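You operate a simulated robot arm through the tools that you are given. There is no shell and no other tool. Be economical: measure what you need, move in short steps, check, and stop when the job is done.

You are at the controls of a simulated two-armed robot. One attempt, no reset.

JOB
Tighten the lid's loose knob, move the round dish to the red mat and cover it.
Fine: hold the lid, pointer to TIGHT; spoon out on the plate; dish in both hands.

It is judged by the outcome, as a careful person would: the job done as asked, and still so three seconds after it is handed in. It fails if anything else is knocked over, pushed out of place, dropped, spilled or broken. Lids that push on must go on centred and level and be pressed home; caps that screw on are set level and turned clockwise until they are tight.

ROBOT AND FRAMES
Two 6-joint arms with two-finger parallel grippers on one trunk, on a base that drives. Base frame: it is fixed to the floor where the robot stands at the start and does not move with it; the origin is under the middle of the robot, x ahead of it, y to its left, z up. Lengths are in mm, angles in degrees, forces in N, time in s.
The left shoulder is at the start at [60, 187, 1047], the right one opposite. With the tool pointing down near the work surface each hand reaches from about 260 to 620 mm from the robot's upright axis, wherever it stands, measured 20 degrees to its own side. Places, roughly: black knob [500, 100, 800]. Payload 1.57 kg a hand.
The TCP of each hand is the grasp point between the finger pads, 30 mm short of the fingertips. In the tool frame z runs along the fingers and y along their closing line. Largest opening 110 mm; finger width 24, thickness 12; the body of the gripper, 48 by 112 mm, starts 78 mm behind the TCP.
Orientation is that of the tool frame in the base frame, as [roll, pitch, yaw] about the fixed x, y, z axes, in that order (R = Rz(yaw) Ry(pitch) Rx(roll)). With the fingers straight down and closing along the base's y, the tool's x points along the base's -x, its y along +y and its z along -z.

CONTROLS
- The arms move only by the tool move_arm. It takes "left_moves", "right_moves" or both (then of equal length, played together; a hand with none holds still); each is a list of rows, each an object (a shift or turn left out is 0, a gripper value left out holds the last) with "delta_pos": the shift along the tool's x, y, z in mm, a list of three; "turn": the turn, a rotation vector about the tool's x, y, z in rad, a list of three; "gripper": the finger opening in mm, from 0 to 110. In form: [{"delta_pos": [x, y, z], "turn": [rx, ry, rz], "gripper": gripper}, ...]. A call has 1 to 8 rows; each row shifts and turns the commanded pose from where the row before left it, along the tool's axes as they then stand. Rows are played at 5 a second. More than 50 mm and 8.6 degrees between two rows, or a gripper value outside its range, and nothing of the call is played. Where a pose cannot be reached the arm comes as near as it can. A force on the tool above 40 N (or 10 N above the force at the start of the call, whichever is more), or a blocked arm, ends the call early, and 0.2 s more pass. Each finger travels about 153 mm/s and halts on what it meets, pressing with about 36 N; the grip force reading is that of the motor and also rises with nothing between the fingers. The clock runs only during rows and for 0.2 s after the last one: add rows that do not move to give the fingers time. It gives the time, the measured TCP pose, the force on the tool (base axes), the opening and the grip force at its end, in the units of the frame above (readings bear some noise), with the torque about the TCP (base axes, N m) and any sound that the robot's microphone picked up.
- Cameras (640 x 400 px; columns grow to the right, rows downward): "scene" is now at [14, -21.2, 1603.5]; the picture's right is [-0.23, -0.97, 0.00], its down [-0.78, 0.19, -0.60] and it looks along [0.58, -0.14, -0.80] (base axes); focal length 284 px, centre (320, 200). "left" rides on the left gripper at [70, -16, -141] in its tool frame; the picture's right is [0.23, 0.97, 0.00], its down [-0.85, 0.20, -0.48] and it looks along [-0.47, 0.11, 0.88] (tool axes); focal length 222 px, centre (320, 200). "right" rides on the right gripper at [70, 16, -141] in its tool frame; the picture's right is [-0.23, 0.97, 0.00], its down [-0.86, -0.20, -0.48] and it looks along [-0.47, -0.11, 0.88] (tool axes); focal length 222 px, centre (320, 200). There is no depth. A picture from a camera that has moved, and an enlarged one, comes with that camera's place and axes in the base frame and with its lens. The place of the scene camera against the robot may be out by one fixed shift of up to 25 mm in any direction.
- capture(camera): a new picture of that camera. No time passes.
- slide_trunk(by): slides the trunk up (or, below 0, down) by that many mm; the arms and the scene camera ride with it, the base frame stays. It gives what a move gives, with no picture.
- base_move(legs): drives the robot by 1 to 6 legs, each [ahead, left, turn to the left] in mm, mm and degrees, along the robot's own axes; the way and the turn of a leg run together, so that a leg with both is an arc; at most 1500 mm and 180 degrees a leg. The arms and the cameras ride along, it lands a little off, and it stops where it bumps. It gives what a move gives.
- pan_tilt(pan, tilt): turns the head with the scene camera to pan (to the left, within 86 degrees either way) and tilt (down, from -29 to 69), counted from straight ahead of the robot. It gives what a move gives.
- close_up(camera, box): a new picture of the part [left, top, right, bottom] of that camera's present view, enlarged. No time passes.
- finish_job(): hands the job in; it is judged then, once.

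Go step by step. Nothing tells you exact positions but the pictures and the camera data: compare them with the known pose of the tool, close in by small moves and look again before you grip or let go. The budget is 120 turns and 88 pictures, counting those below and the enlarged ones. Unless the task says otherwise, let go and move clear before handing in, and close with one line.

The tools are called after "Request:" as a command line: name --argument value ..., lists and objects as JSON in quotes. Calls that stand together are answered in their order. move_arm: Moves the arms, as the interface text tells. Its arguments: {"type":"object","properties":{"left_moves":{"type":"array","items":{"type":"object","properties":{"delta_pos":{"type":"array","items":{"type":"number"}},"turn":{"type":"array","items":{"type":"number"}},"gripper":{"type":"number"}}}},"right_moves":{"type":"array","items":{"type":"object","properties":{"delta_pos":{"type":"array","items":{"type":"number"}},"turn":{"type":"array","items":{"type":"number"}},"gripper":{"type":"number"}}}}},"required":[]} The other tools are called the same way: slide_trunk (by) slides the trunk up or down; base_move (legs) drives the base; pan_tilt (pan, tilt) turns the head that bears the scene camera; capture (camera) takes a picture; close_up (camera, box) takes an enlarged picture of a part of a camera's view; finish_job () hands the job in.

At the start:

```text
t: 0.0
left_ee_pos: [496.0, 167.5, 1064.5]
left_ee_rot: [-179.9, -0.1, -180.0]
left_wrist_force: [0.0, -0.1, 0.4]
left_moment: [-0.01, 0.04, -0.03]
left_finger_gap: 109.9
left_gripper_force: 0.2
right_ee_pos: [353.2, -201.4, 1109.4]
right_ee_rot: [-180.0, 0.0, 179.9]
right_wrist_force: [0.0, -0.3, 0.5]
right_moment: [-0.03, -0.01, 0.01]
right_finger_gap: 110.1
right_gripper_force: 0.2
trunk travel left (down, up): [-675.0, 315.0]
robot x, y, heading: [-0.4, -3.2, 0.1]
head pan, tilt: [-13.4, 53.3]
```

scene: 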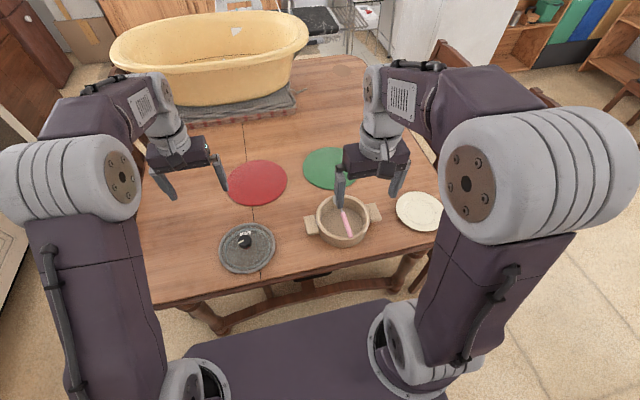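
right: 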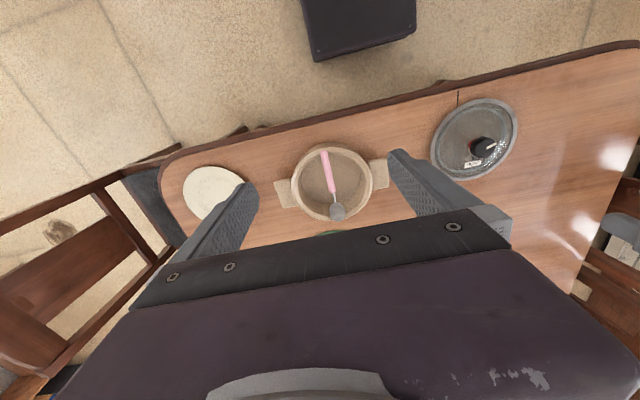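
left: 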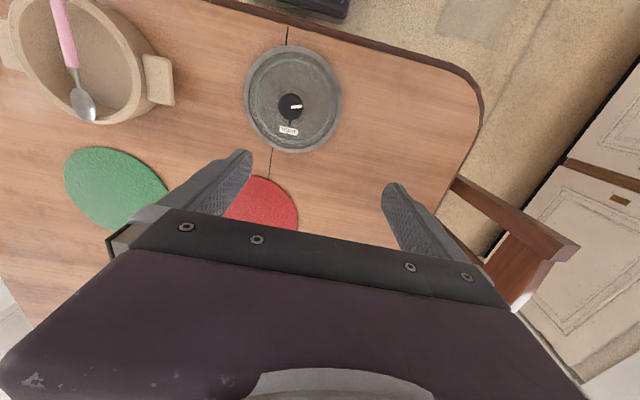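

The lid with its black knob is at about [495,110], the dish with a pink spoon in it at about [500,-215], the red mat at about [775,50] and the plate at about [500,-510]. I'll look closer first.

Request:
close_up --camera "left" --box '[230, 30, 360, 170]'

Request:
close_up --camera "scene" --box '[200, 140, 460, 290]'

Request:
close_up --camera "right" --box '[160, 80, 540, 260]'

```text
2.86 times, centred on (295, 100) of left
camera zoom: at [425.8, 150.6, 1205.3], right [-0.23, 0.97, 0.0], down [0.85, 0.2, 0.48], along [0.47, 0.11, -0.88], focal length 635 px, centre (391, 486)
```

zoom: 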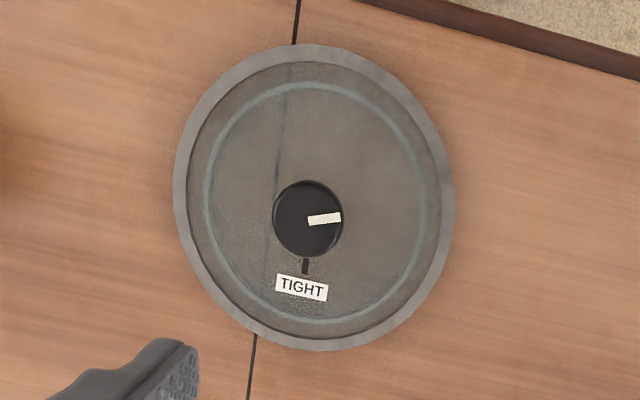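

```text
2.46 times, centred on (330, 215) of scene
camera zoom: at [14.0, -21.2, 1603.5], right [-0.23, -0.97, 0.0], down [-0.78, 0.19, -0.6], along [0.58, -0.14, -0.8], focal length 700 px, centre (295, 163)
```

zoom: 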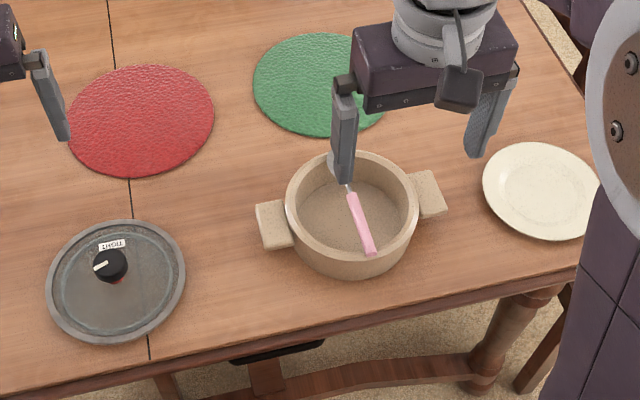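

```text
1.68 times, centred on (350, 170) of right
camera zoom: at [282.7, -185.9, 1252.5], right [0.23, 0.97, 0.0], down [0.86, -0.2, 0.48], along [0.47, -0.11, -0.88], focal length 374 px, centre (270, 250)
```

zoom: 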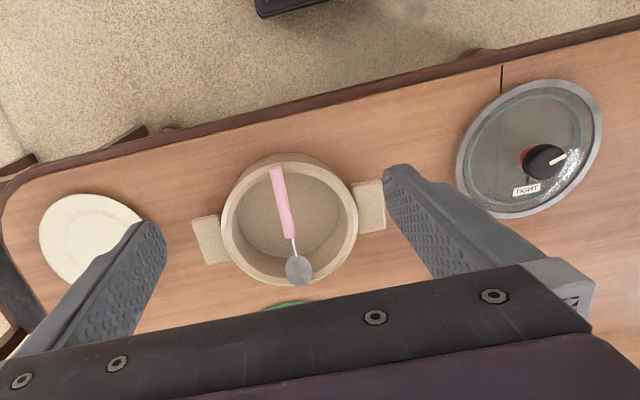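

The pointer sits about a quarter turn from TIGHT, and the spoon lies inside the dish. The plate is out of the right hand's reach from here, so I'll drive right and a little ahead.

Request:
base_move --legs '[[60, -200, 0]]'

Request:
capture --camera "right"

Request:
capture --camera "left"

Request:
capture --camera "scene"

```text
t: 1.6
left_ee_pos: [557.1, -32.7, 1064.6]
left_ee_rot: [-179.9, 0.1, 179.9]
left_wrist_force: [-0.9, 0.0, 0.3]
left_moment: [-0.02, 0.03, -0.03]
left_finger_gap: 110.1
left_gripper_force: 0.1
right_ee_pos: [411.3, -400.8, 1109.2]
right_ee_rot: [-179.9, 0.0, 180.0]
right_wrist_force: [0.2, 0.3, 0.0]
right_moment: [0.04, 0.0, -0.03]
right_finger_gap: 109.9
right_gripper_force: 0.0
trunk travel left (down, up): [-675.0, 315.0]
robot x, y, heading: [63.0, -195.3, -0.0]
head pan, tilt: [-13.4, 53.3]
```

```text
81 pictures are left
camera right: at [341.9, -384.6, 1252.6], right [0.23, 0.97, 0.0], down [0.85, -0.2, 0.48], along [0.47, -0.11, -0.88], focal length 222 px, centre (320, 200)
```

right: 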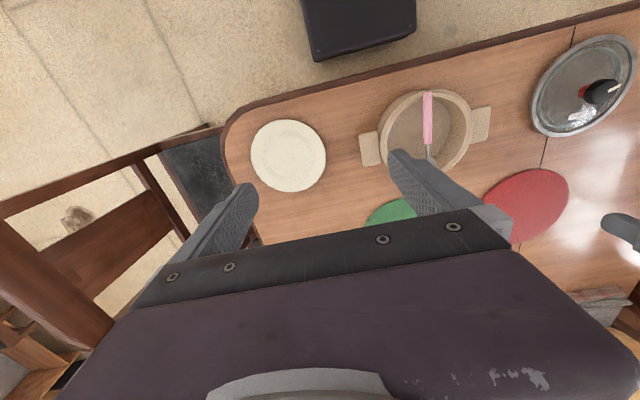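

```text
80 pictures are left
camera left: at [485.2, -48.1, 1205.3], right [-0.23, 0.97, 0.0], down [0.85, 0.2, 0.48], along [0.47, 0.11, -0.88], focal length 222 px, centre (320, 200)
```

left: 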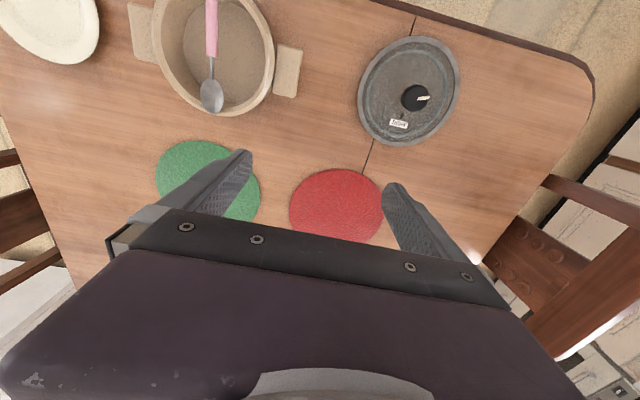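

```text
79 pictures are left
camera scene: at [73.3, -219.6, 1603.5], right [-0.23, -0.97, 0.0], down [-0.78, 0.19, -0.6], along [0.58, -0.14, -0.8], focal length 284 px, centre (320, 200)
```

scene: 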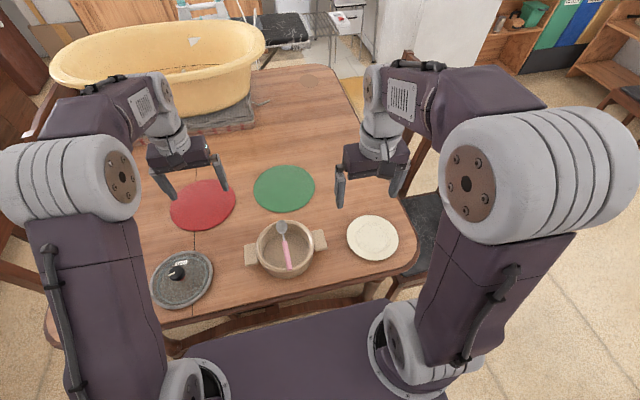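

Request:
close_up --camera "right" --box '[350, 70, 510, 170]'

Request:
close_up --camera "left" --box '[120, 0, 312, 120]'

Request:
close_up --camera "scene" --box '[230, 200, 406, 310]'

```text
4.00 times, centred on (430, 120) of right
camera zoom: at [341.9, -384.6, 1252.6], right [0.23, 0.97, 0.0], down [0.85, -0.2, 0.48], along [0.47, -0.11, -0.88], focal length 888 px, centre (-120, 520)
```

zoom: 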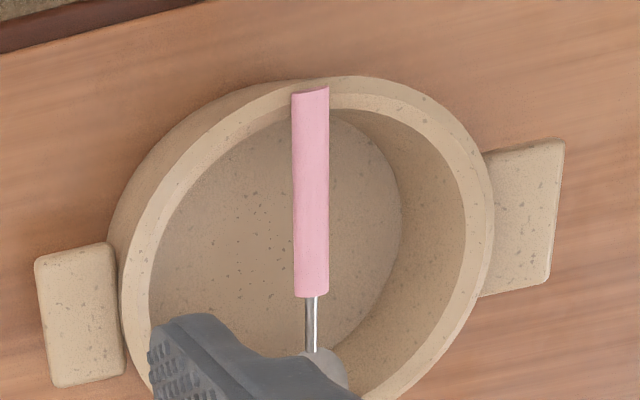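

```text
3.33 times, centred on (216, 60) of left
camera zoom: at [485.2, -48.1, 1205.3], right [-0.23, 0.97, 0.0], down [0.85, 0.2, 0.48], along [0.47, 0.11, -0.88], focal length 740 px, centre (667, 667)
```

zoom: 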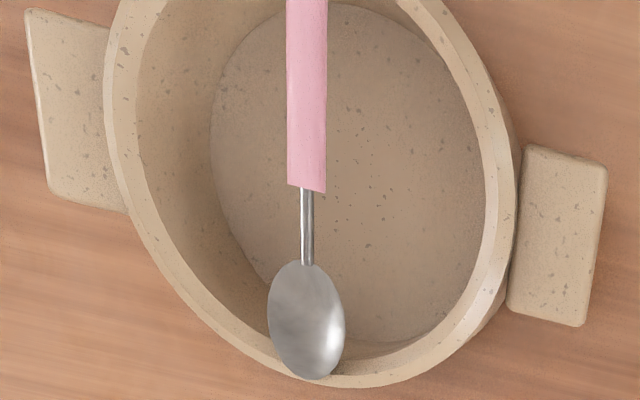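

```text
3.64 times, centred on (318, 255) of scene
camera zoom: at [73.3, -219.6, 1603.5], right [-0.23, -0.97, 0.0], down [-0.78, 0.19, -0.6], along [0.58, -0.14, -0.8], focal length 1033 px, centre (327, 0)
```

zoom: 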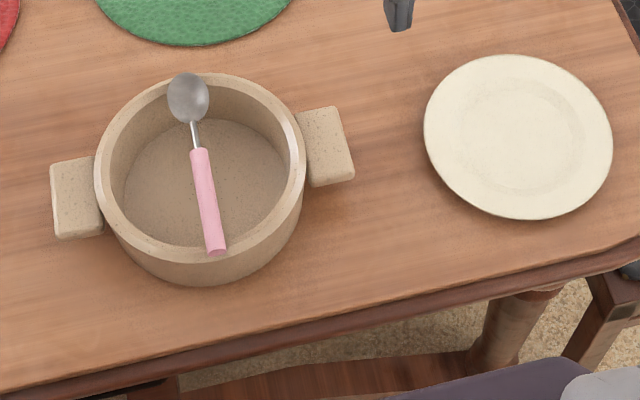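

The spoon lies level across the dish rim, along x: handle from x≈409 to 498 at y≈-207, z≈820, head at x≈548. I'll move the left arm aside and bring the right hand over the handle.

Request:
move_arm --left_moves '[{"delta_pos": [0, 40, 0]}, {"delta_pos": [0, 40, 0]}, {"delta_pos": [0, 40, 0]}, {"delta_pos": [0, 40, 0]}, {}, {}, {}]' --right_moves '[{"delta_pos": [-14, 39, 0], "gripper": 60}, {"delta_pos": [-14, 39, 0]}, {"delta_pos": [-14, 39, 0]}, {"delta_pos": [-14, 39, 0]}, {"delta_pos": [-13, 38, 0]}, {"delta_pos": [0, 0, 45]}, {"delta_pos": [0, 0, 45]}]'

Request:
move_arm --right_moves '[{"delta_pos": [0, 0, 40]}, {"delta_pos": [0, 0, 40]}, {"delta_pos": [0, 0, 40]}, {}]'

Request:
capture --camera "right"

Request:
capture --camera "scene"

```text
t: 3.2
left_ee_pos: [558.8, 128.9, 1064.3]
left_ee_rot: [-179.9, -0.1, 179.9]
left_wrist_force: [0.1, 0.0, -0.1]
left_moment: [-0.03, 0.0, 0.01]
left_finger_gap: 109.9
left_gripper_force: 0.0
right_ee_pos: [480.8, -206.5, 1018.7]
right_ee_rot: [179.9, 0.0, -180.0]
right_wrist_force: [0.4, -0.2, -0.5]
right_moment: [-0.01, 0.04, 0.0]
right_finger_gap: 59.6
right_gripper_force: 0.1
trunk travel left (down, up): [-675.0, 315.0]
robot x, y, heading: [58.0, -195.7, 0.0]
head pan, tilt: [-13.4, 53.3]
```

```text
t: 4.2
left_ee_pos: [557.1, 127.5, 1063.9]
left_ee_rot: [-179.9, 0.1, 179.9]
left_wrist_force: [-0.3, -0.7, -0.4]
left_moment: [0.02, -0.02, -0.02]
left_finger_gap: 110.0
left_gripper_force: 0.2
right_ee_pos: [478.5, -207.2, 901.3]
right_ee_rot: [180.0, 0.0, -179.9]
right_wrist_force: [-0.7, -0.6, 1.0]
right_moment: [0.03, -0.02, 0.03]
right_finger_gap: 59.7
right_gripper_force: 0.1
trunk travel left (down, up): [-675.0, 315.0]
robot x, y, heading: [58.6, -198.6, 0.2]
head pan, tilt: [-13.4, 53.3]
```

```text
75 pictures are left
camera right: at [410.0, -191.3, 1043.2], right [0.23, 0.97, 0.0], down [0.86, -0.2, 0.48], along [0.47, -0.11, -0.88], focal length 222 px, centre (320, 200)
```

right: 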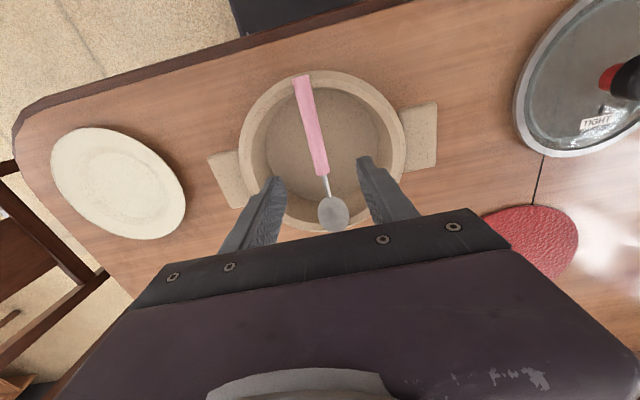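

```text
74 pictures are left
camera scene: at [73.3, -220.2, 1603.5], right [-0.23, -0.97, 0.0], down [-0.78, 0.19, -0.6], along [0.58, -0.14, -0.8], focal length 284 px, centre (320, 200)
```

scene: 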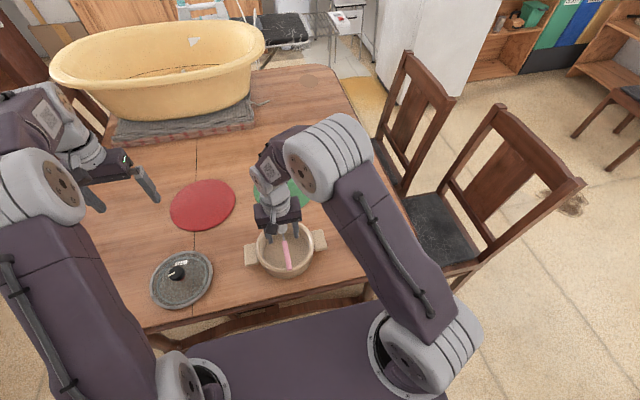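

Both views agree: handle at y≈-206 under the hand. I'll go down to z≈821, close, and lift.

Request:
move_arm --right_moves '[{"delta_pos": [-3, 1, 30]}, {"delta_pos": [0, 0, 30]}, {"delta_pos": [0, 0, 19]}, {}, {"gripper": 0}, {}, {}, {}]'

Request:
capture --camera "right"

```text
t: 6.0
left_ee_pos: [557.8, 127.3, 1063.5]
left_ee_rot: [-179.9, 0.0, 179.9]
left_wrist_force: [0.5, 0.7, 0.3]
left_moment: [0.0, 0.03, 0.0]
left_finger_gap: 110.0
left_gripper_force: 0.0
right_ee_pos: [482.6, -208.4, 821.6]
right_ee_rot: [179.9, 0.0, -180.0]
right_wrist_force: [0.2, -0.5, 0.0]
right_moment: [0.0, 0.04, -0.01]
right_finger_gap: 14.1
right_gripper_force: 30.3
trunk travel left (down, up): [-675.0, 315.0]
robot x, y, heading: [57.9, -199.0, -0.2]
head pan, tilt: [-13.4, 53.3]
```

```text
73 pictures are left
camera right: at [413.9, -192.5, 964.7], right [0.23, 0.97, 0.0], down [0.86, -0.2, 0.48], along [0.47, -0.11, -0.88], focal length 222 px, centre (320, 200)
```

right: 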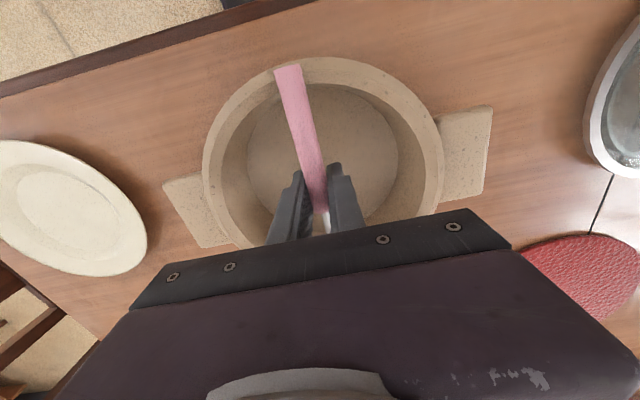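

The spoon is gripped (14 mm). The fingertips reach 30 mm below the handle, which would mean a drop at the plate, so I'll regrip nearer the tips and then lift.

Request:
move_arm --right_moves '[{"gripper": 26}, {}, {"delta_pos": [0, 2, -17]}, {}, {"gripper": 0}, {}, {}, {}]'

Request:
move_arm --right_moves '[{"delta_pos": [0, 0, -20]}, {"delta_pos": [0, 0, -30]}, {"delta_pos": [0, 0, -30]}, {}]'

Request:
capture --camera "right"

Request:
close_up --camera "scene" --box '[220, 160, 412, 280]'

```text
t: 7.8
left_ee_pos: [557.0, 128.6, 1063.7]
left_ee_rot: [-179.8, 0.1, 179.9]
left_wrist_force: [-0.3, 0.5, 0.7]
left_moment: [-0.02, 0.01, -0.02]
left_finger_gap: 110.0
left_gripper_force: 0.0
right_ee_pos: [483.6, -206.0, 838.5]
right_ee_rot: [-179.9, 0.1, 180.0]
right_wrist_force: [1.3, -1.4, 6.5]
right_moment: [-0.03, 0.15, 0.09]
right_finger_gap: 13.7
right_gripper_force: 30.7
trunk travel left (down, up): [-675.0, 315.0]
robot x, y, heading: [59.1, -198.1, 0.1]
head pan, tilt: [-13.4, 53.3]
```

```text
t: 8.8
left_ee_pos: [556.4, 127.3, 1063.7]
left_ee_rot: [-179.9, 0.0, 179.8]
left_wrist_force: [-0.1, 0.2, -0.3]
left_moment: [-0.02, -0.01, -0.04]
left_finger_gap: 110.2
left_gripper_force: 0.1
right_ee_pos: [485.5, -206.4, 915.8]
right_ee_rot: [179.9, 0.0, 180.0]
right_wrist_force: [0.0, 0.2, -0.1]
right_moment: [-0.03, 0.01, -0.01]
right_finger_gap: 13.8
right_gripper_force: 30.8
trunk travel left (down, up): [-675.0, 315.0]
robot x, y, heading: [58.5, -199.0, 0.0]
head pan, tilt: [-13.4, 53.3]
```

```text
72 pictures are left
camera right: at [415.3, -190.2, 1060.2], right [0.23, 0.97, 0.0], down [0.86, -0.2, 0.48], along [0.47, -0.11, -0.88], focal length 222 px, centre (320, 200)
```

right: 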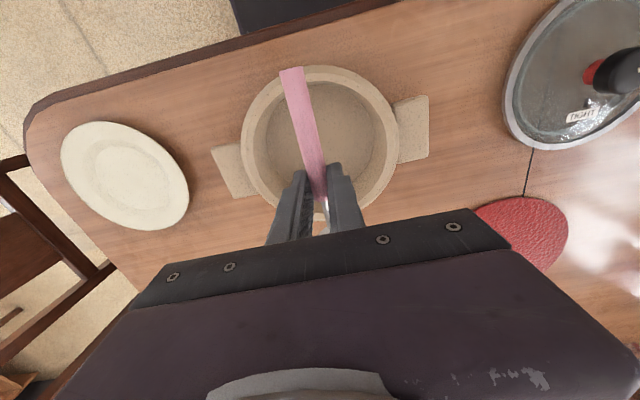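

```text
3.33 times, centred on (316, 220) of scene
camera zoom: at [73.9, -220.2, 1603.4], right [-0.23, -0.97, 0.0], down [-0.78, 0.19, -0.6], along [0.58, -0.14, -0.8], focal length 947 px, centre (333, 133)
```

zoom: 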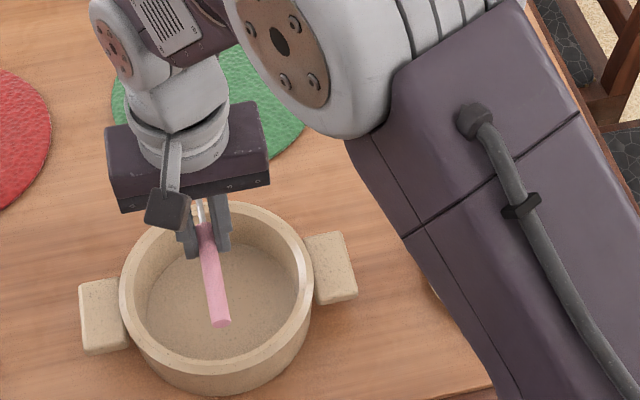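

The spoon lifted level, and the plate centre is about [471,-495]. I'll carry it across.

Request:
move_arm --right_moves '[{"delta_pos": [3, -41, 0]}, {"delta_pos": [3, -41, 0]}, {"delta_pos": [3, -41, 0]}, {"delta_pos": [3, -41, 0]}, {"delta_pos": [3, -41, 0]}, {"delta_pos": [2, -41, 0]}, {"delta_pos": [0, -42, 0]}, {}]'

Request:
capture --camera "right"

Request:
capture --camera "scene"

```text
t: 10.6
left_ee_pos: [557.0, 127.1, 1063.7]
left_ee_rot: [-179.9, 0.0, -180.0]
left_wrist_force: [0.3, -0.2, -0.2]
left_moment: [-0.02, 0.02, 0.0]
left_finger_gap: 110.2
left_gripper_force: 0.1
right_ee_pos: [466.8, -492.4, 918.9]
right_ee_rot: [-180.0, 0.1, -180.0]
right_wrist_force: [0.3, -0.9, -0.3]
right_moment: [0.01, 0.02, 0.02]
right_finger_gap: 13.8
right_gripper_force: 30.0
trunk travel left (down, up): [-675.0, 315.0]
robot x, y, heading: [58.7, -197.7, 0.1]
head pan, tilt: [-13.4, 53.3]
```

```text
70 pictures are left
camera right: at [396.4, -476.0, 1060.7], right [0.23, 0.97, 0.0], down [0.86, -0.2, 0.48], along [0.47, -0.11, -0.88], focal length 222 px, centre (320, 200)
```

right: 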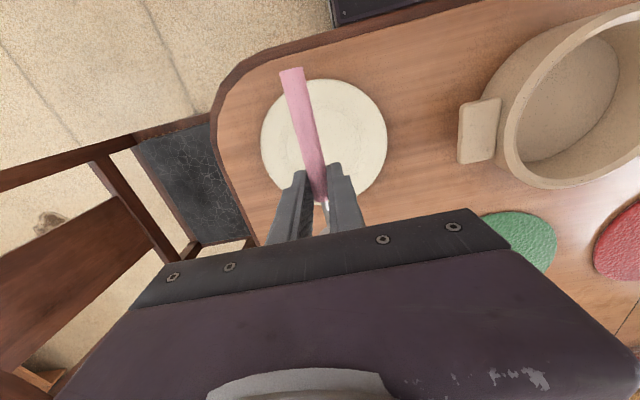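

```text
69 pictures are left
camera scene: at [73.6, -219.2, 1603.5], right [-0.23, -0.97, 0.0], down [-0.78, 0.19, -0.6], along [0.58, -0.14, -0.8], focal length 284 px, centre (320, 200)
```

scene: 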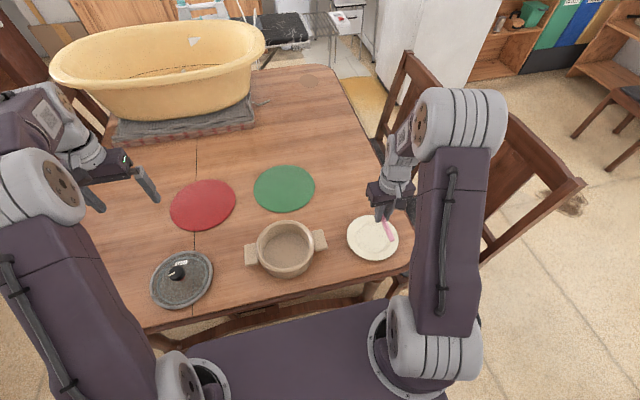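

I'll lower gently onto the plate, watching the force.

Request:
move_arm --right_moves '[{"delta_pos": [0, 4, 40]}, {"delta_pos": [0, 0, 40]}, {"delta_pos": [0, 0, 30]}, {"delta_pos": [0, 0, 5]}, {"delta_pos": [0, 0, 5]}, {}]'

Request:
capture --camera "right"

Request:
close_up --camera "scene" --box '[330, 190, 426, 270]'

```text
t: 12.0
left_ee_pos: [556.2, 129.3, 1064.3]
left_ee_rot: [-180.0, 0.1, 179.9]
left_wrist_force: [0.2, -0.7, -0.2]
left_moment: [0.01, -0.02, 0.01]
left_finger_gap: 109.8
left_gripper_force: 0.1
right_ee_pos: [465.9, -487.2, 797.6]
right_ee_rot: [-180.0, 0.1, -180.0]
right_wrist_force: [-0.1, 0.4, -0.4]
right_moment: [0.01, -0.03, -0.02]
right_finger_gap: 13.9
right_gripper_force: 30.2
trunk travel left (down, up): [-675.0, 315.0]
robot x, y, heading: [61.8, -200.1, -0.0]
head pan, tilt: [-13.4, 53.3]
```

```text
68 pictures are left
camera right: at [396.3, -471.8, 940.0], right [0.23, 0.97, 0.0], down [0.85, -0.2, 0.48], along [0.47, -0.11, -0.88], focal length 222 px, centre (320, 200)
```

right: 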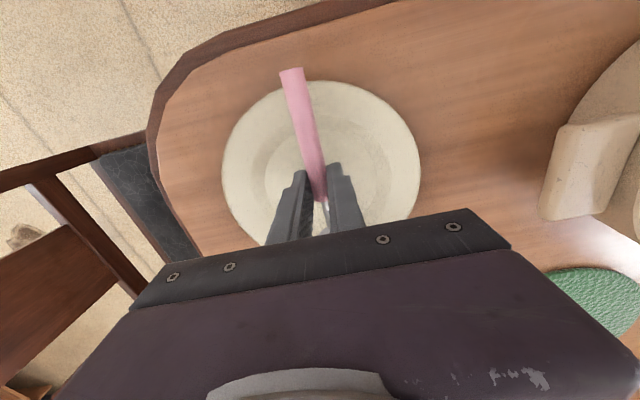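

```text
5.00 times, centred on (378, 230) of scene
camera zoom: at [73.6, -220.4, 1603.4], right [-0.23, -0.97, 0.0], down [-0.78, 0.19, -0.6], along [0.58, -0.14, -0.8], focal length 1421 px, centre (30, 50)
```

zoom: 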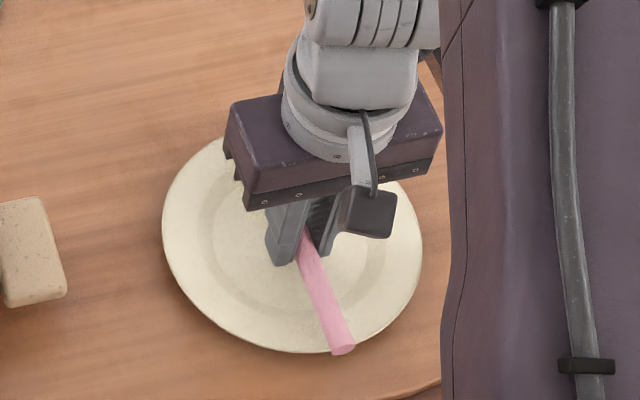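

Request:
move_arm --right_moves '[{"delta_pos": [0, 0, 4]}, {"delta_pos": [0, 0, 3]}, {}]'

```text
t: 12.8
left_ee_pos: [555.3, 130.0, 1064.4]
left_ee_rot: [-179.8, 0.2, 179.9]
left_wrist_force: [0.4, -0.1, 0.2]
left_moment: [0.02, 0.02, 0.0]
left_finger_gap: 110.0
left_gripper_force: 0.1
right_ee_pos: [465.6, -486.7, 796.1]
right_ee_rot: [-179.8, 0.4, 180.0]
right_wrist_force: [-6.8, 0.8, 28.7]
right_moment: [0.14, 0.51, 0.03]
right_finger_gap: 13.7
right_gripper_force: 30.4
trunk travel left (down, up): [-675.0, 315.0]
robot x, y, heading: [59.7, -198.5, 0.1]
head pan, tilt: [-13.4, 53.3]
stopped in row 3 (right hand): the force on the tool passed its limit (the readings are from after the stop); the commanded pose is now the measured one
```

Contact at z≈796. I'll ease off slightly, release, and lift.

Request:
move_arm --right_moves '[{"delta_pos": [0, 0, -1]}, {}, {"gripper": 24}, {}, {"gripper": 34}, {}, {"delta_pos": [0, 0, -25]}, {}]'

Request:
capture --camera "right"

```text
t: 14.6
left_ee_pos: [557.1, 127.6, 1063.9]
left_ee_rot: [-180.0, 0.1, 179.9]
left_wrist_force: [0.9, -0.3, 0.7]
left_moment: [0.03, 0.01, 0.01]
left_finger_gap: 109.7
left_gripper_force: 0.0
right_ee_pos: [467.5, -486.6, 817.6]
right_ee_rot: [-179.8, 0.4, 180.0]
right_wrist_force: [-0.8, 0.4, 0.0]
right_moment: [0.0, 0.0, 0.02]
right_finger_gap: 33.9
right_gripper_force: 0.2
trunk travel left (down, up): [-675.0, 315.0]
robot x, y, heading: [56.9, -198.4, -0.1]
head pan, tilt: [-13.4, 53.3]
```

```text
66 pictures are left
camera right: at [396.0, -471.6, 960.1], right [0.23, 0.97, 0.0], down [0.85, -0.2, 0.48], along [0.47, -0.11, -0.88], focal length 222 px, centre (320, 200)
```

right: 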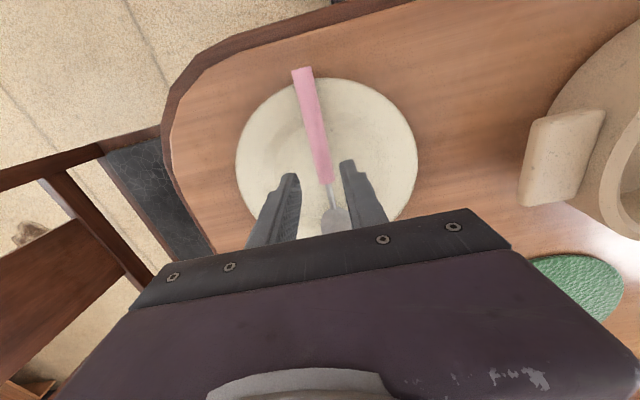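

The spoon is on the plate. I'll raise the hand and drive left so the lid is in front of both hands.

Request:
move_arm --right_moves '[{"delta_pos": [0, 0, -45]}, {"delta_pos": [0, 0, -45]}, {"delta_pos": [0, 0, -45]}, {"delta_pos": [0, 0, -45]}, {"delta_pos": [0, 0, -45]}, {}]'

Request:
base_move --legs '[[0, 300, 0]]'

Request:
capture --camera "scene"

Request:
capture --camera "left"

Request:
capture --camera "right"

```text
t: 16.0
left_ee_pos: [557.5, 126.8, 1064.9]
left_ee_rot: [-179.9, 0.0, 179.9]
left_wrist_force: [-0.5, -0.2, -0.9]
left_moment: [0.0, 0.01, -0.01]
left_finger_gap: 110.0
left_gripper_force: 0.1
right_ee_pos: [467.4, -491.7, 1041.9]
right_ee_rot: [-179.9, 0.3, -180.0]
right_wrist_force: [-0.1, 0.1, -0.1]
right_moment: [0.01, -0.01, 0.01]
right_finger_gap: 33.9
right_gripper_force: 0.0
trunk travel left (down, up): [-675.0, 315.0]
robot x, y, heading: [62.3, -194.7, 0.0]
head pan, tilt: [-13.4, 53.3]
```

```text
t: 18.0
left_ee_pos: [557.9, 424.9, 1064.4]
left_ee_rot: [180.0, 0.0, 179.9]
left_wrist_force: [-0.1, 0.1, 0.4]
left_moment: [0.0, 0.0, -0.04]
left_finger_gap: 110.1
left_gripper_force: 0.1
right_ee_pos: [466.1, -192.8, 1041.3]
right_ee_rot: [-179.9, 0.3, 179.9]
right_wrist_force: [-0.1, 0.6, -0.5]
right_moment: [-0.01, -0.01, 0.01]
right_finger_gap: 33.9
right_gripper_force: 0.0
trunk travel left (down, up): [-675.0, 315.0]
robot x, y, heading: [60.6, 101.4, 0.1]
head pan, tilt: [-13.4, 53.3]
```

```text
65 pictures are left
camera scene: at [73.7, 77.8, 1603.4], right [-0.23, -0.97, 0.0], down [-0.78, 0.19, -0.6], along [0.58, -0.14, -0.8], focal length 284 px, centre (320, 200)
```

scene: 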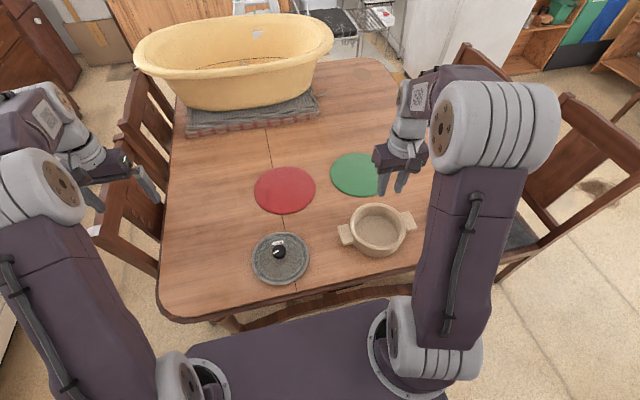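

```text
64 pictures are left
camera left: at [487.0, 409.2, 1205.1], right [-0.23, 0.97, 0.0], down [0.86, 0.2, 0.48], along [0.47, 0.11, -0.88], focal length 222 px, centre (320, 200)
```

left: 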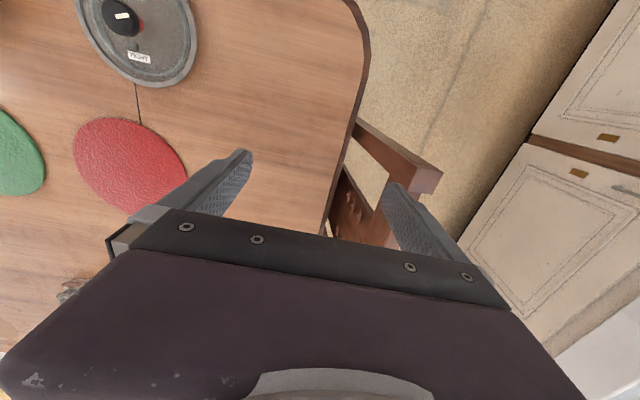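

```text
63 pictures are left
camera right: at [396.8, -176.8, 1184.1], right [0.23, 0.97, 0.0], down [0.85, -0.2, 0.48], along [0.47, -0.11, -0.88], focal length 222 px, centre (320, 200)
```

right: 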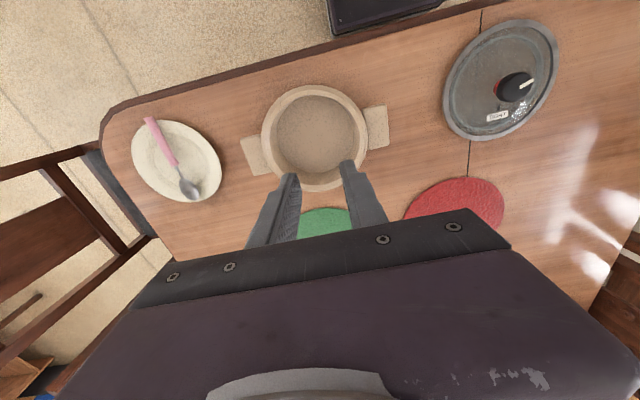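

Request:
close_up --camera "left" --box '[70, 0, 210, 90]'

Request:
close_up --camera "right" --box '[430, 10, 574, 150]'

Request:
close_up --camera "scene" --box '[240, 225, 320, 295]'

```text
4.44 times, centred on (140, 45) of left
camera zoom: at [487.0, 409.2, 1205.1], right [-0.23, 0.97, 0.0], down [0.86, 0.2, 0.48], along [0.47, 0.11, -0.88], focal length 987 px, centre (1120, 889)
```

zoom: 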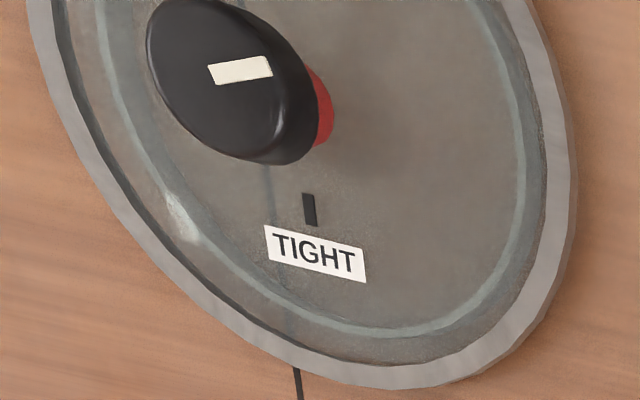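

```text
2.86 times, centred on (502, 80) of right
camera zoom: at [396.8, -176.8, 1184.1], right [0.23, 0.97, 0.0], down [0.85, -0.2, 0.48], along [0.47, -0.11, -0.88], focal length 635 px, centre (-200, 543)
```

zoom: 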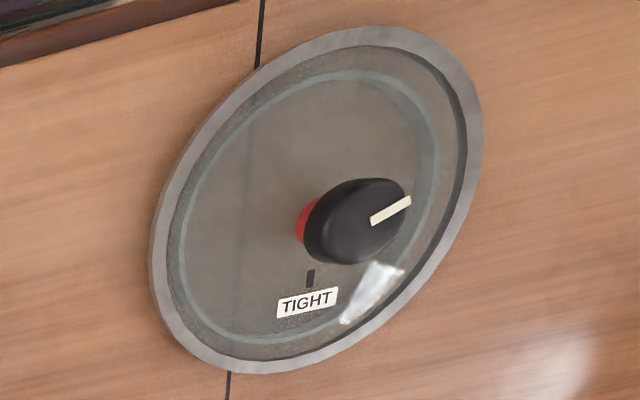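

```text
5.71 times, centred on (280, 260) of scene
camera zoom: at [73.7, 77.8, 1603.4], right [-0.23, -0.97, 0.0], down [-0.78, 0.19, -0.6], along [0.58, -0.14, -0.8], focal length 1624 px, centre (549, -143)
```

zoom: 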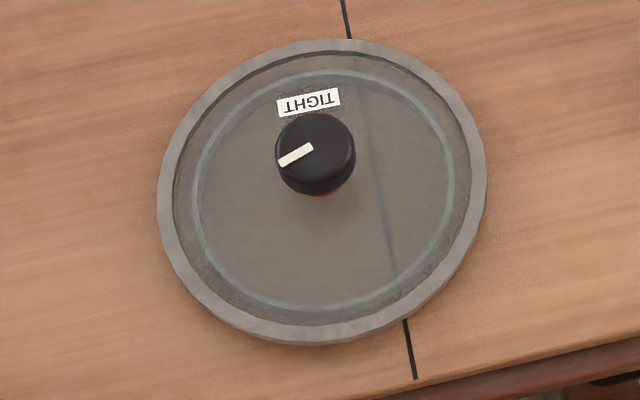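

The knob is loose: a red shank shows, its top is at about [477,113,805], and it is about 43 mm across. The pointer is about 104° counter-clockwise of TIGHT, so it needs a clockwise turn. The right hand will press the rim's right side, turned 90° and tilted away, while the left hand turns the knob.

Request:
move_arm --right_moves '[{"turn": [0, 0, -0.145], "gripper": 40}, {"turn": [0, 0, -0.145]}, {"turn": [0, 0, -0.145]}, {"turn": [0, 0, -0.145]}, {"turn": [0, 0, -0.145]}, {"turn": [0, 0, -0.145]}, {"turn": [0, 0, -0.145]}, {"turn": [0, 0, -0.145]}]' --left_moves '[{"delta_pos": [10, -39, 0]}, {"delta_pos": [10, -39, 0]}, {"delta_pos": [10, -39, 0]}, {"delta_pos": [10, -39, 0]}, {"delta_pos": [10, -39, 0]}, {"delta_pos": [10, -39, 0]}, {"delta_pos": [10, -39, 0]}, {"delta_pos": [10, -39, 0], "gripper": 75}]'

Request:
move_arm --right_moves '[{"turn": [0, 0, -0.145]}, {"turn": [0, 0, -0.145]}, {"turn": [0, 0, -0.12]}, {"turn": [0, -0.14, 0]}, {"turn": [0, -0.14, 0]}, {}]' --left_moves '[{"turn": [0, 0, -0.13]}, {"turn": [0, 0, -0.13]}, {"turn": [0, 0, -0.13]}, {"turn": [0, 0, -0.13]}, {}, {}]'

Request:
capture --camera "left"

Request:
capture --camera "scene"

```text
t: 19.8
left_ee_pos: [477.3, 111.5, 1063.5]
left_ee_rot: [180.0, 0.0, 179.9]
left_wrist_force: [0.2, -0.4, 0.6]
left_moment: [0.04, 0.03, 0.01]
left_finger_gap: 75.1
left_gripper_force: 0.0
right_ee_pos: [466.9, -193.4, 1041.8]
right_ee_rot: [-179.7, 0.1, -113.3]
right_wrist_force: [-0.5, 0.4, 0.4]
right_moment: [0.03, 0.01, 0.0]
right_finger_gap: 40.2
right_gripper_force: 0.0
trunk travel left (down, up): [-675.0, 315.0]
robot x, y, heading: [58.1, 96.2, -0.3]
head pan, tilt: [-13.4, 53.3]
```

```text
t: 21.2
left_ee_pos: [477.6, 113.1, 1063.2]
left_ee_rot: [-179.9, 0.0, -150.3]
left_wrist_force: [-0.2, 0.9, 0.1]
left_moment: [-0.04, 0.03, 0.02]
left_finger_gap: 75.0
left_gripper_force: 0.1
right_ee_pos: [466.8, -191.3, 1041.8]
right_ee_rot: [-179.8, 16.1, -90.0]
right_wrist_force: [0.0, 0.0, -0.3]
right_moment: [-0.05, 0.01, 0.0]
right_finger_gap: 40.3
right_gripper_force: 0.1
trunk travel left (down, up): [-675.0, 315.0]
robot x, y, heading: [63.4, 98.9, -0.1]
head pan, tilt: [-13.4, 53.3]
```

```text
59 pictures are left
camera left: at [423.5, 65.9, 1204.8], right [-0.68, 0.73, 0.0], down [0.64, 0.6, 0.48], along [0.35, 0.32, -0.88], focal length 222 px, centre (320, 200)
```

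left: 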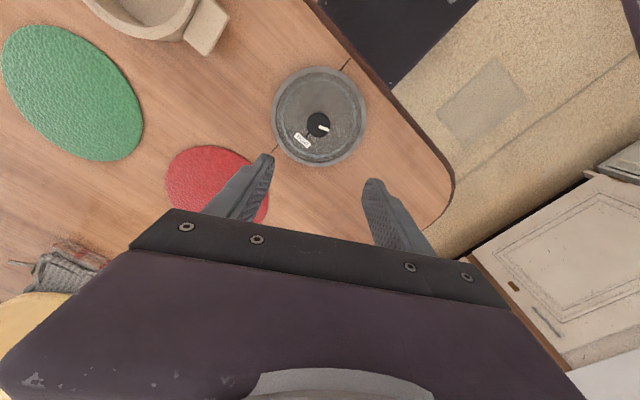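

```text
58 pictures are left
camera scene: at [73.5, 79.5, 1603.5], right [-0.23, -0.97, 0.0], down [-0.78, 0.19, -0.6], along [0.58, -0.14, -0.8], focal length 284 px, centre (320, 200)
```

scene: 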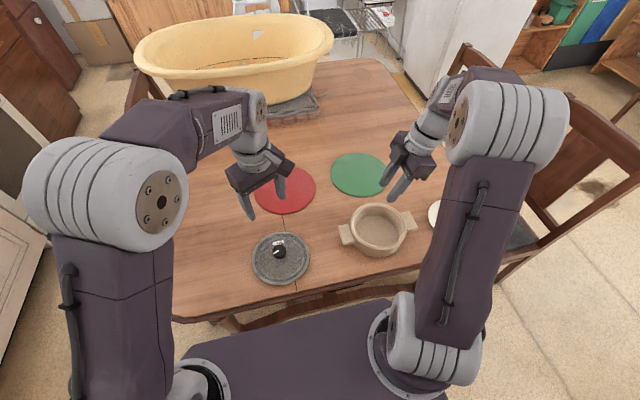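

Next the right hand comes down and over to the lid's right side, staying well clear above the dish.

Request:
move_arm --right_moves '[{"delta_pos": [11, 0, 38.4]}, {"delta_pos": [11, 0, 38.4]}, {"delta_pos": [11, 0, 38.4]}, {"delta_pos": [-43.2, -1.2, 12.4]}, {"delta_pos": [-43.2, -1.2, 12.4]}, {"delta_pos": [-43.2, -1.2, 12.4]}, {"delta_pos": [-43.2, -1.2, 12.4]}, {"delta_pos": [-43.2, -1.2, 12.4]}]'

Request:
move_arm --right_moves '[{"delta_pos": [8.3, 0, 28.8]}, {"delta_pos": [8.3, 0, 28.8]}, {}]'

Request:
capture --camera "right"

Request:
capture --camera "left"

Request:
capture --camera "scene"

```text
t: 23.0
left_ee_pos: [477.4, 114.2, 1063.5]
left_ee_rot: [-179.9, 0.0, -150.3]
left_wrist_force: [0.4, 0.1, 0.5]
left_moment: [-0.01, -0.01, -0.02]
left_finger_gap: 75.1
left_gripper_force: 0.0
right_ee_pos: [475.2, 34.1, 923.0]
right_ee_rot: [-179.8, 15.9, -90.1]
right_wrist_force: [-0.8, -0.2, -0.7]
right_moment: [-0.01, -0.02, -0.01]
right_finger_gap: 40.2
right_gripper_force: 0.0
trunk travel left (down, up): [-675.0, 315.0]
robot x, y, heading: [57.7, 101.9, -0.2]
head pan, tilt: [-13.4, 53.3]
```

```text
t: 23.8
left_ee_pos: [477.6, 114.5, 1064.0]
left_ee_rot: [-179.8, 0.0, -150.4]
left_wrist_force: [-1.4, 0.0, -0.1]
left_moment: [0.0, -0.02, 0.0]
left_finger_gap: 74.9
left_gripper_force: 0.2
right_ee_pos: [474.5, 33.2, 862.8]
right_ee_rot: [-179.6, 16.0, -90.0]
right_wrist_force: [0.1, 0.7, 0.5]
right_moment: [0.02, -0.01, 0.02]
right_finger_gap: 40.2
right_gripper_force: 0.2
trunk travel left (down, up): [-675.0, 315.0]
robot x, y, heading: [60.7, 100.9, -0.3]
head pan, tilt: [-13.4, 53.3]
```

```text
57 pictures are left
camera right: at [457.6, -72.7, 980.2], right [-0.97, 0.22, 0.06], down [0.2, 0.69, 0.7], along [0.11, 0.69, -0.72], focal length 222 px, centre (320, 200)
```

right: 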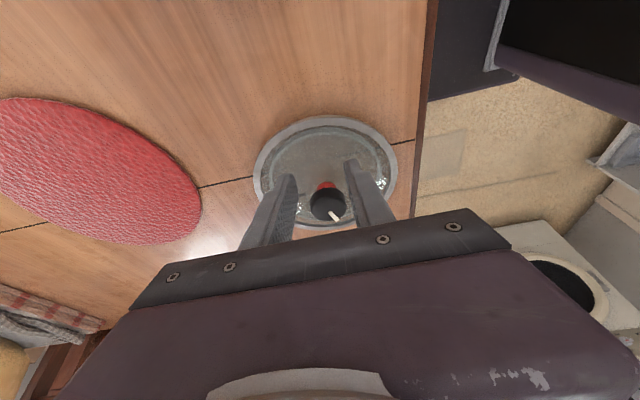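

```text
56 pictures are left
camera left: at [423.1, 65.0, 1204.9], right [-0.68, 0.73, 0.0], down [0.64, 0.6, 0.48], along [0.35, 0.32, -0.88], focal length 222 px, centre (320, 200)
```

left: 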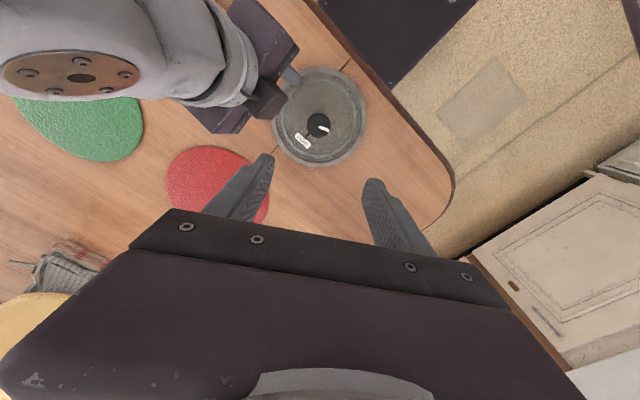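

```text
55 pictures are left
camera scene: at [73.1, 78.3, 1603.5], right [-0.23, -0.97, 0.0], down [-0.78, 0.19, -0.6], along [0.58, -0.14, -0.8], focal length 284 px, centre (320, 200)
```

scene: 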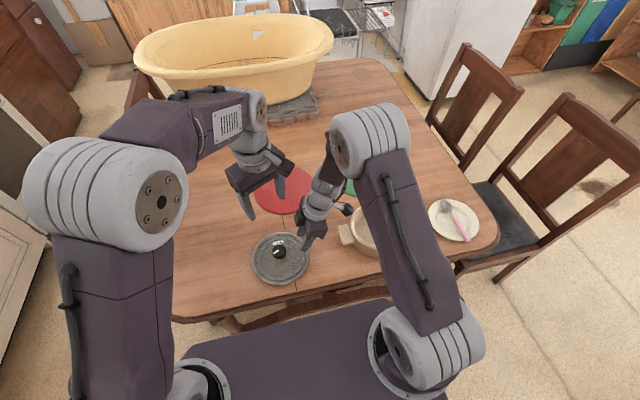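

The layout is as planned. I'll lower the right fingertips onto the rim in small steps until contact.

Request:
move_arm --right_moves '[{"delta_pos": [6.9, 0, 24]}, {"delta_pos": [5.5, 0, 19.2]}, {"delta_pos": [1.4, 0, 4.8]}, {"delta_pos": [1.1, 0, 3.8]}, {}]'

Request:
move_arm --left_moves '[{"delta_pos": [0, 0, 45]}, {"delta_pos": [0, 0, 45]}, {"delta_pos": [0, 0, 40]}, {"delta_pos": [0, 0, 30]}, {}]'

Request:
capture --camera "left"

Request:
close_up --camera "right" --box '[220, 100, 420, 225]'

```text
t: 25.0
left_ee_pos: [477.4, 114.2, 1063.6]
left_ee_rot: [-179.9, 0.1, -150.3]
left_wrist_force: [-0.1, 0.6, 0.7]
left_moment: [0.02, -0.01, 0.02]
left_finger_gap: 75.0
left_gripper_force: 0.0
right_ee_pos: [474.4, 32.8, 807.6]
right_ee_rot: [-179.8, 15.9, -90.0]
right_wrist_force: [0.3, 0.1, 1.3]
right_moment: [0.02, -0.03, 0.05]
right_finger_gap: 40.0
right_gripper_force: 0.1
trunk travel left (down, up): [-675.0, 315.0]
robot x, y, heading: [60.7, 100.6, -0.1]
head pan, tilt: [-13.4, 53.3]
```

```text
t: 26.2
left_ee_pos: [477.7, 113.8, 904.8]
left_ee_rot: [-179.9, 0.0, -150.3]
left_wrist_force: [-0.6, 0.3, 0.0]
left_moment: [0.01, -0.01, -0.02]
left_finger_gap: 75.1
left_gripper_force: 0.2
right_ee_pos: [475.1, 32.4, 809.5]
right_ee_rot: [-179.6, 15.8, -89.9]
right_wrist_force: [0.0, 0.0, -0.4]
right_moment: [0.01, 0.0, 0.01]
right_finger_gap: 40.1
right_gripper_force: 0.1
trunk travel left (down, up): [-675.0, 315.0]
robot x, y, heading: [61.1, 99.5, 0.1]
head pan, tilt: [-13.4, 53.3]
```

```text
54 pictures are left
camera left: at [423.0, 65.5, 1045.8], right [-0.68, 0.73, 0.0], down [0.64, 0.6, 0.48], along [0.35, 0.32, -0.88], focal length 222 px, centre (320, 200)
```

left: 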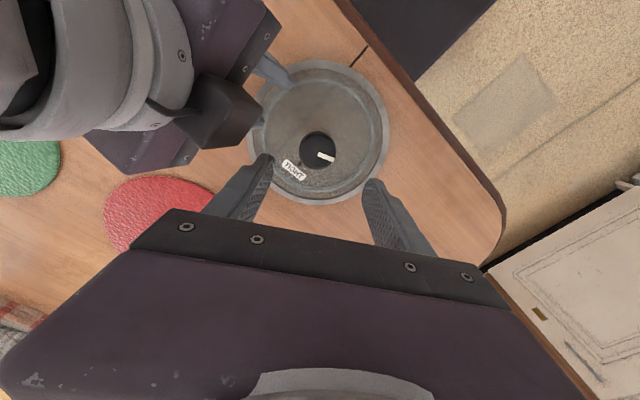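

```text
3.20 times, centred on (320, 162) of right
camera zoom: at [458.2, -74.0, 926.6], right [-0.97, 0.22, 0.06], down [0.2, 0.69, 0.7], along [0.11, 0.69, -0.72], focal length 711 px, centre (320, 320)
```

zoom: 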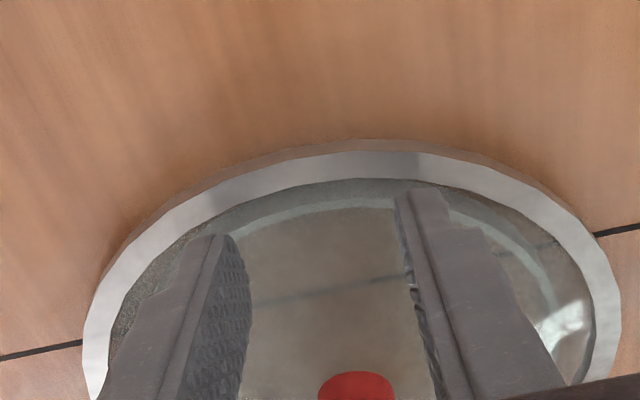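

Request:
move_arm --right_moves '[{"delta_pos": [1.7, 0, 5.8]}, {"delta_pos": [1.1, 0, 3.8]}, {"delta_pos": [0.6, 0, 1.9]}, {"delta_pos": [0.6, 0, 1.9]}, {}]' --left_moves '[{"delta_pos": [0, 0, 20]}, {"delta_pos": [0, 0, 20]}, {}, {}, {}]'

Request:
capture --camera "left"

```text
t: 27.4
left_ee_pos: [478.3, 113.7, 865.2]
left_ee_rot: [-179.9, 0.1, -150.4]
left_wrist_force: [-0.4, 0.1, -0.4]
left_moment: [0.03, 0.0, -0.02]
left_finger_gap: 74.9
left_gripper_force: 0.1
right_ee_pos: [474.9, 33.6, 794.6]
right_ee_rot: [-179.7, 15.9, -89.9]
right_wrist_force: [0.3, 0.6, 0.0]
right_moment: [0.0, 0.01, -0.02]
right_finger_gap: 39.6
right_gripper_force: 0.0
trunk travel left (down, up): [-675.0, 315.0]
robot x, y, heading: [59.5, 98.2, -0.1]
head pan, tilt: [-13.4, 53.3]
```

```text
52 pictures are left
camera left: at [424.5, 65.4, 1005.7], right [-0.68, 0.73, 0.0], down [0.64, 0.6, 0.48], along [0.35, 0.32, -0.88], focal length 222 px, centre (320, 200)
```

left: 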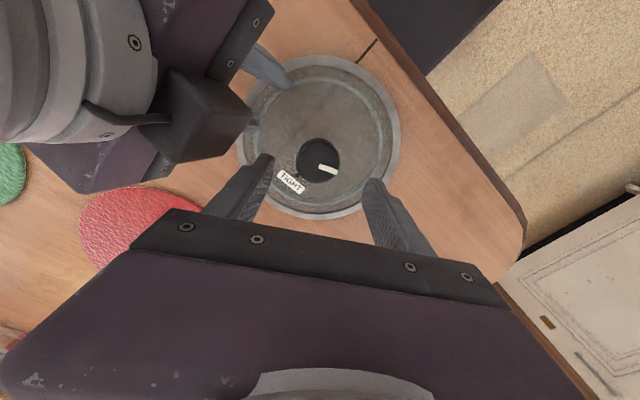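

Request:
move_arm --right_moves '[{"delta_pos": [0.6, 0, 1.9]}, {"delta_pos": [0.6, 0, 1.9]}, {"delta_pos": [0.6, 0, 1.9]}, {}]'

Request:
close_up --camera "left" --box '[220, 40, 420, 220]'

```text
t: 28.2
left_ee_pos: [477.4, 113.1, 865.6]
left_ee_rot: [-179.9, 0.1, -150.4]
left_wrist_force: [0.5, 0.1, 0.5]
left_moment: [0.0, 0.02, 0.01]
left_finger_gap: 75.1
left_gripper_force: 0.1
right_ee_pos: [476.9, 31.9, 793.2]
right_ee_rot: [-179.3, 16.2, -90.0]
right_wrist_force: [-2.0, -3.3, 30.9]
right_moment: [0.14, 0.76, 0.24]
right_finger_gap: 42.9
right_gripper_force: 1.5
trunk travel left (down, up): [-675.0, 315.0]
robot x, y, heading: [63.0, 98.0, -0.2]
head pan, tilt: [-13.4, 53.3]
stopped in row 3 (right hand): the force on the tool passed its limit (the readings are from after the stop); the commanded pose is now the measured one
```

```text
2.22 times, centred on (320, 130) of left
camera zoom: at [422.7, 64.6, 1006.8], right [-0.68, 0.73, 0.0], down [0.64, 0.6, 0.48], along [0.35, 0.32, -0.88], focal length 494 px, centre (320, 356)
```

zoom: 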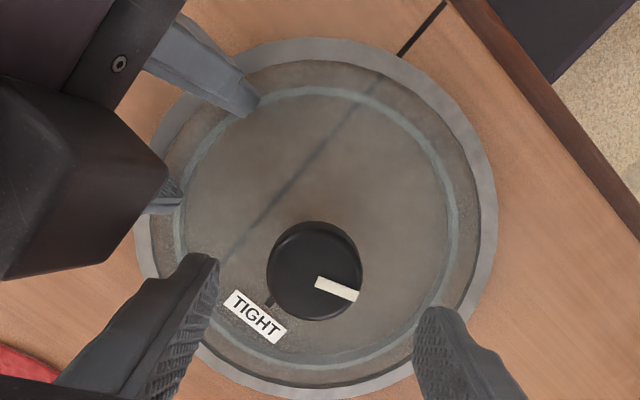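

The right hand holds the lid down with about 30 N. The knob axis is about [475,108.5], so I'll centre the left hand, go down to z≈803, and close.

Request:
move_arm --left_moves '[{"delta_pos": [4.4, -2.7, 20]}, {"delta_pos": [0, 0, 20]}, {"delta_pos": [0, 0, 15]}, {"delta_pos": [0, 0, 7]}, {}]'

Request:
close_up --camera "left" --box '[220, 60, 420, 220]'

```text
t: 29.1
left_ee_pos: [476.5, 110.6, 810.1]
left_ee_rot: [-179.7, 0.3, -150.1]
left_wrist_force: [2.7, 8.2, 5.7]
left_moment: [-1.02, 0.05, 0.16]
left_finger_gap: 75.0
left_gripper_force: 0.0
right_ee_pos: [476.9, 30.1, 794.9]
right_ee_rot: [-179.0, 16.1, -90.4]
right_wrist_force: [-5.3, -6.4, 34.1]
right_moment: [1.35, 0.94, 0.02]
right_finger_gap: 43.3
right_gripper_force: 2.0
trunk travel left (down, up): [-675.0, 315.0]
robot x, y, heading: [58.2, 99.0, 0.0]
head pan, tilt: [-13.4, 53.3]
stopped in row 4 (left hand): the force on the tool passed its limit (the readings are from after the stop); the commanded pose is now the measured one
```

```text
2.50 times, centred on (320, 140) of left
camera zoom: at [421.7, 61.9, 950.1], right [-0.68, 0.73, -0.01], down [0.64, 0.6, 0.48], along [0.35, 0.33, -0.88], focal length 555 px, centre (320, 350)
```

zoom: 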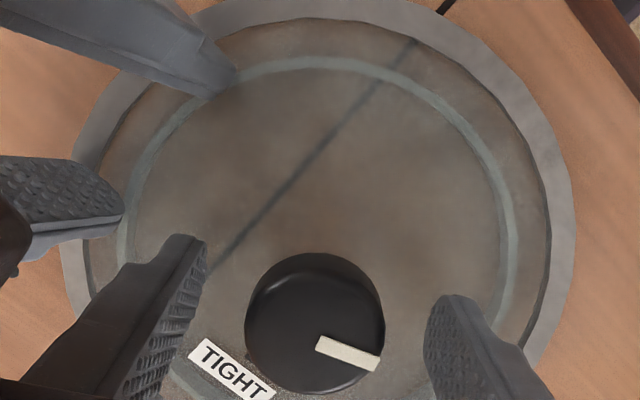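

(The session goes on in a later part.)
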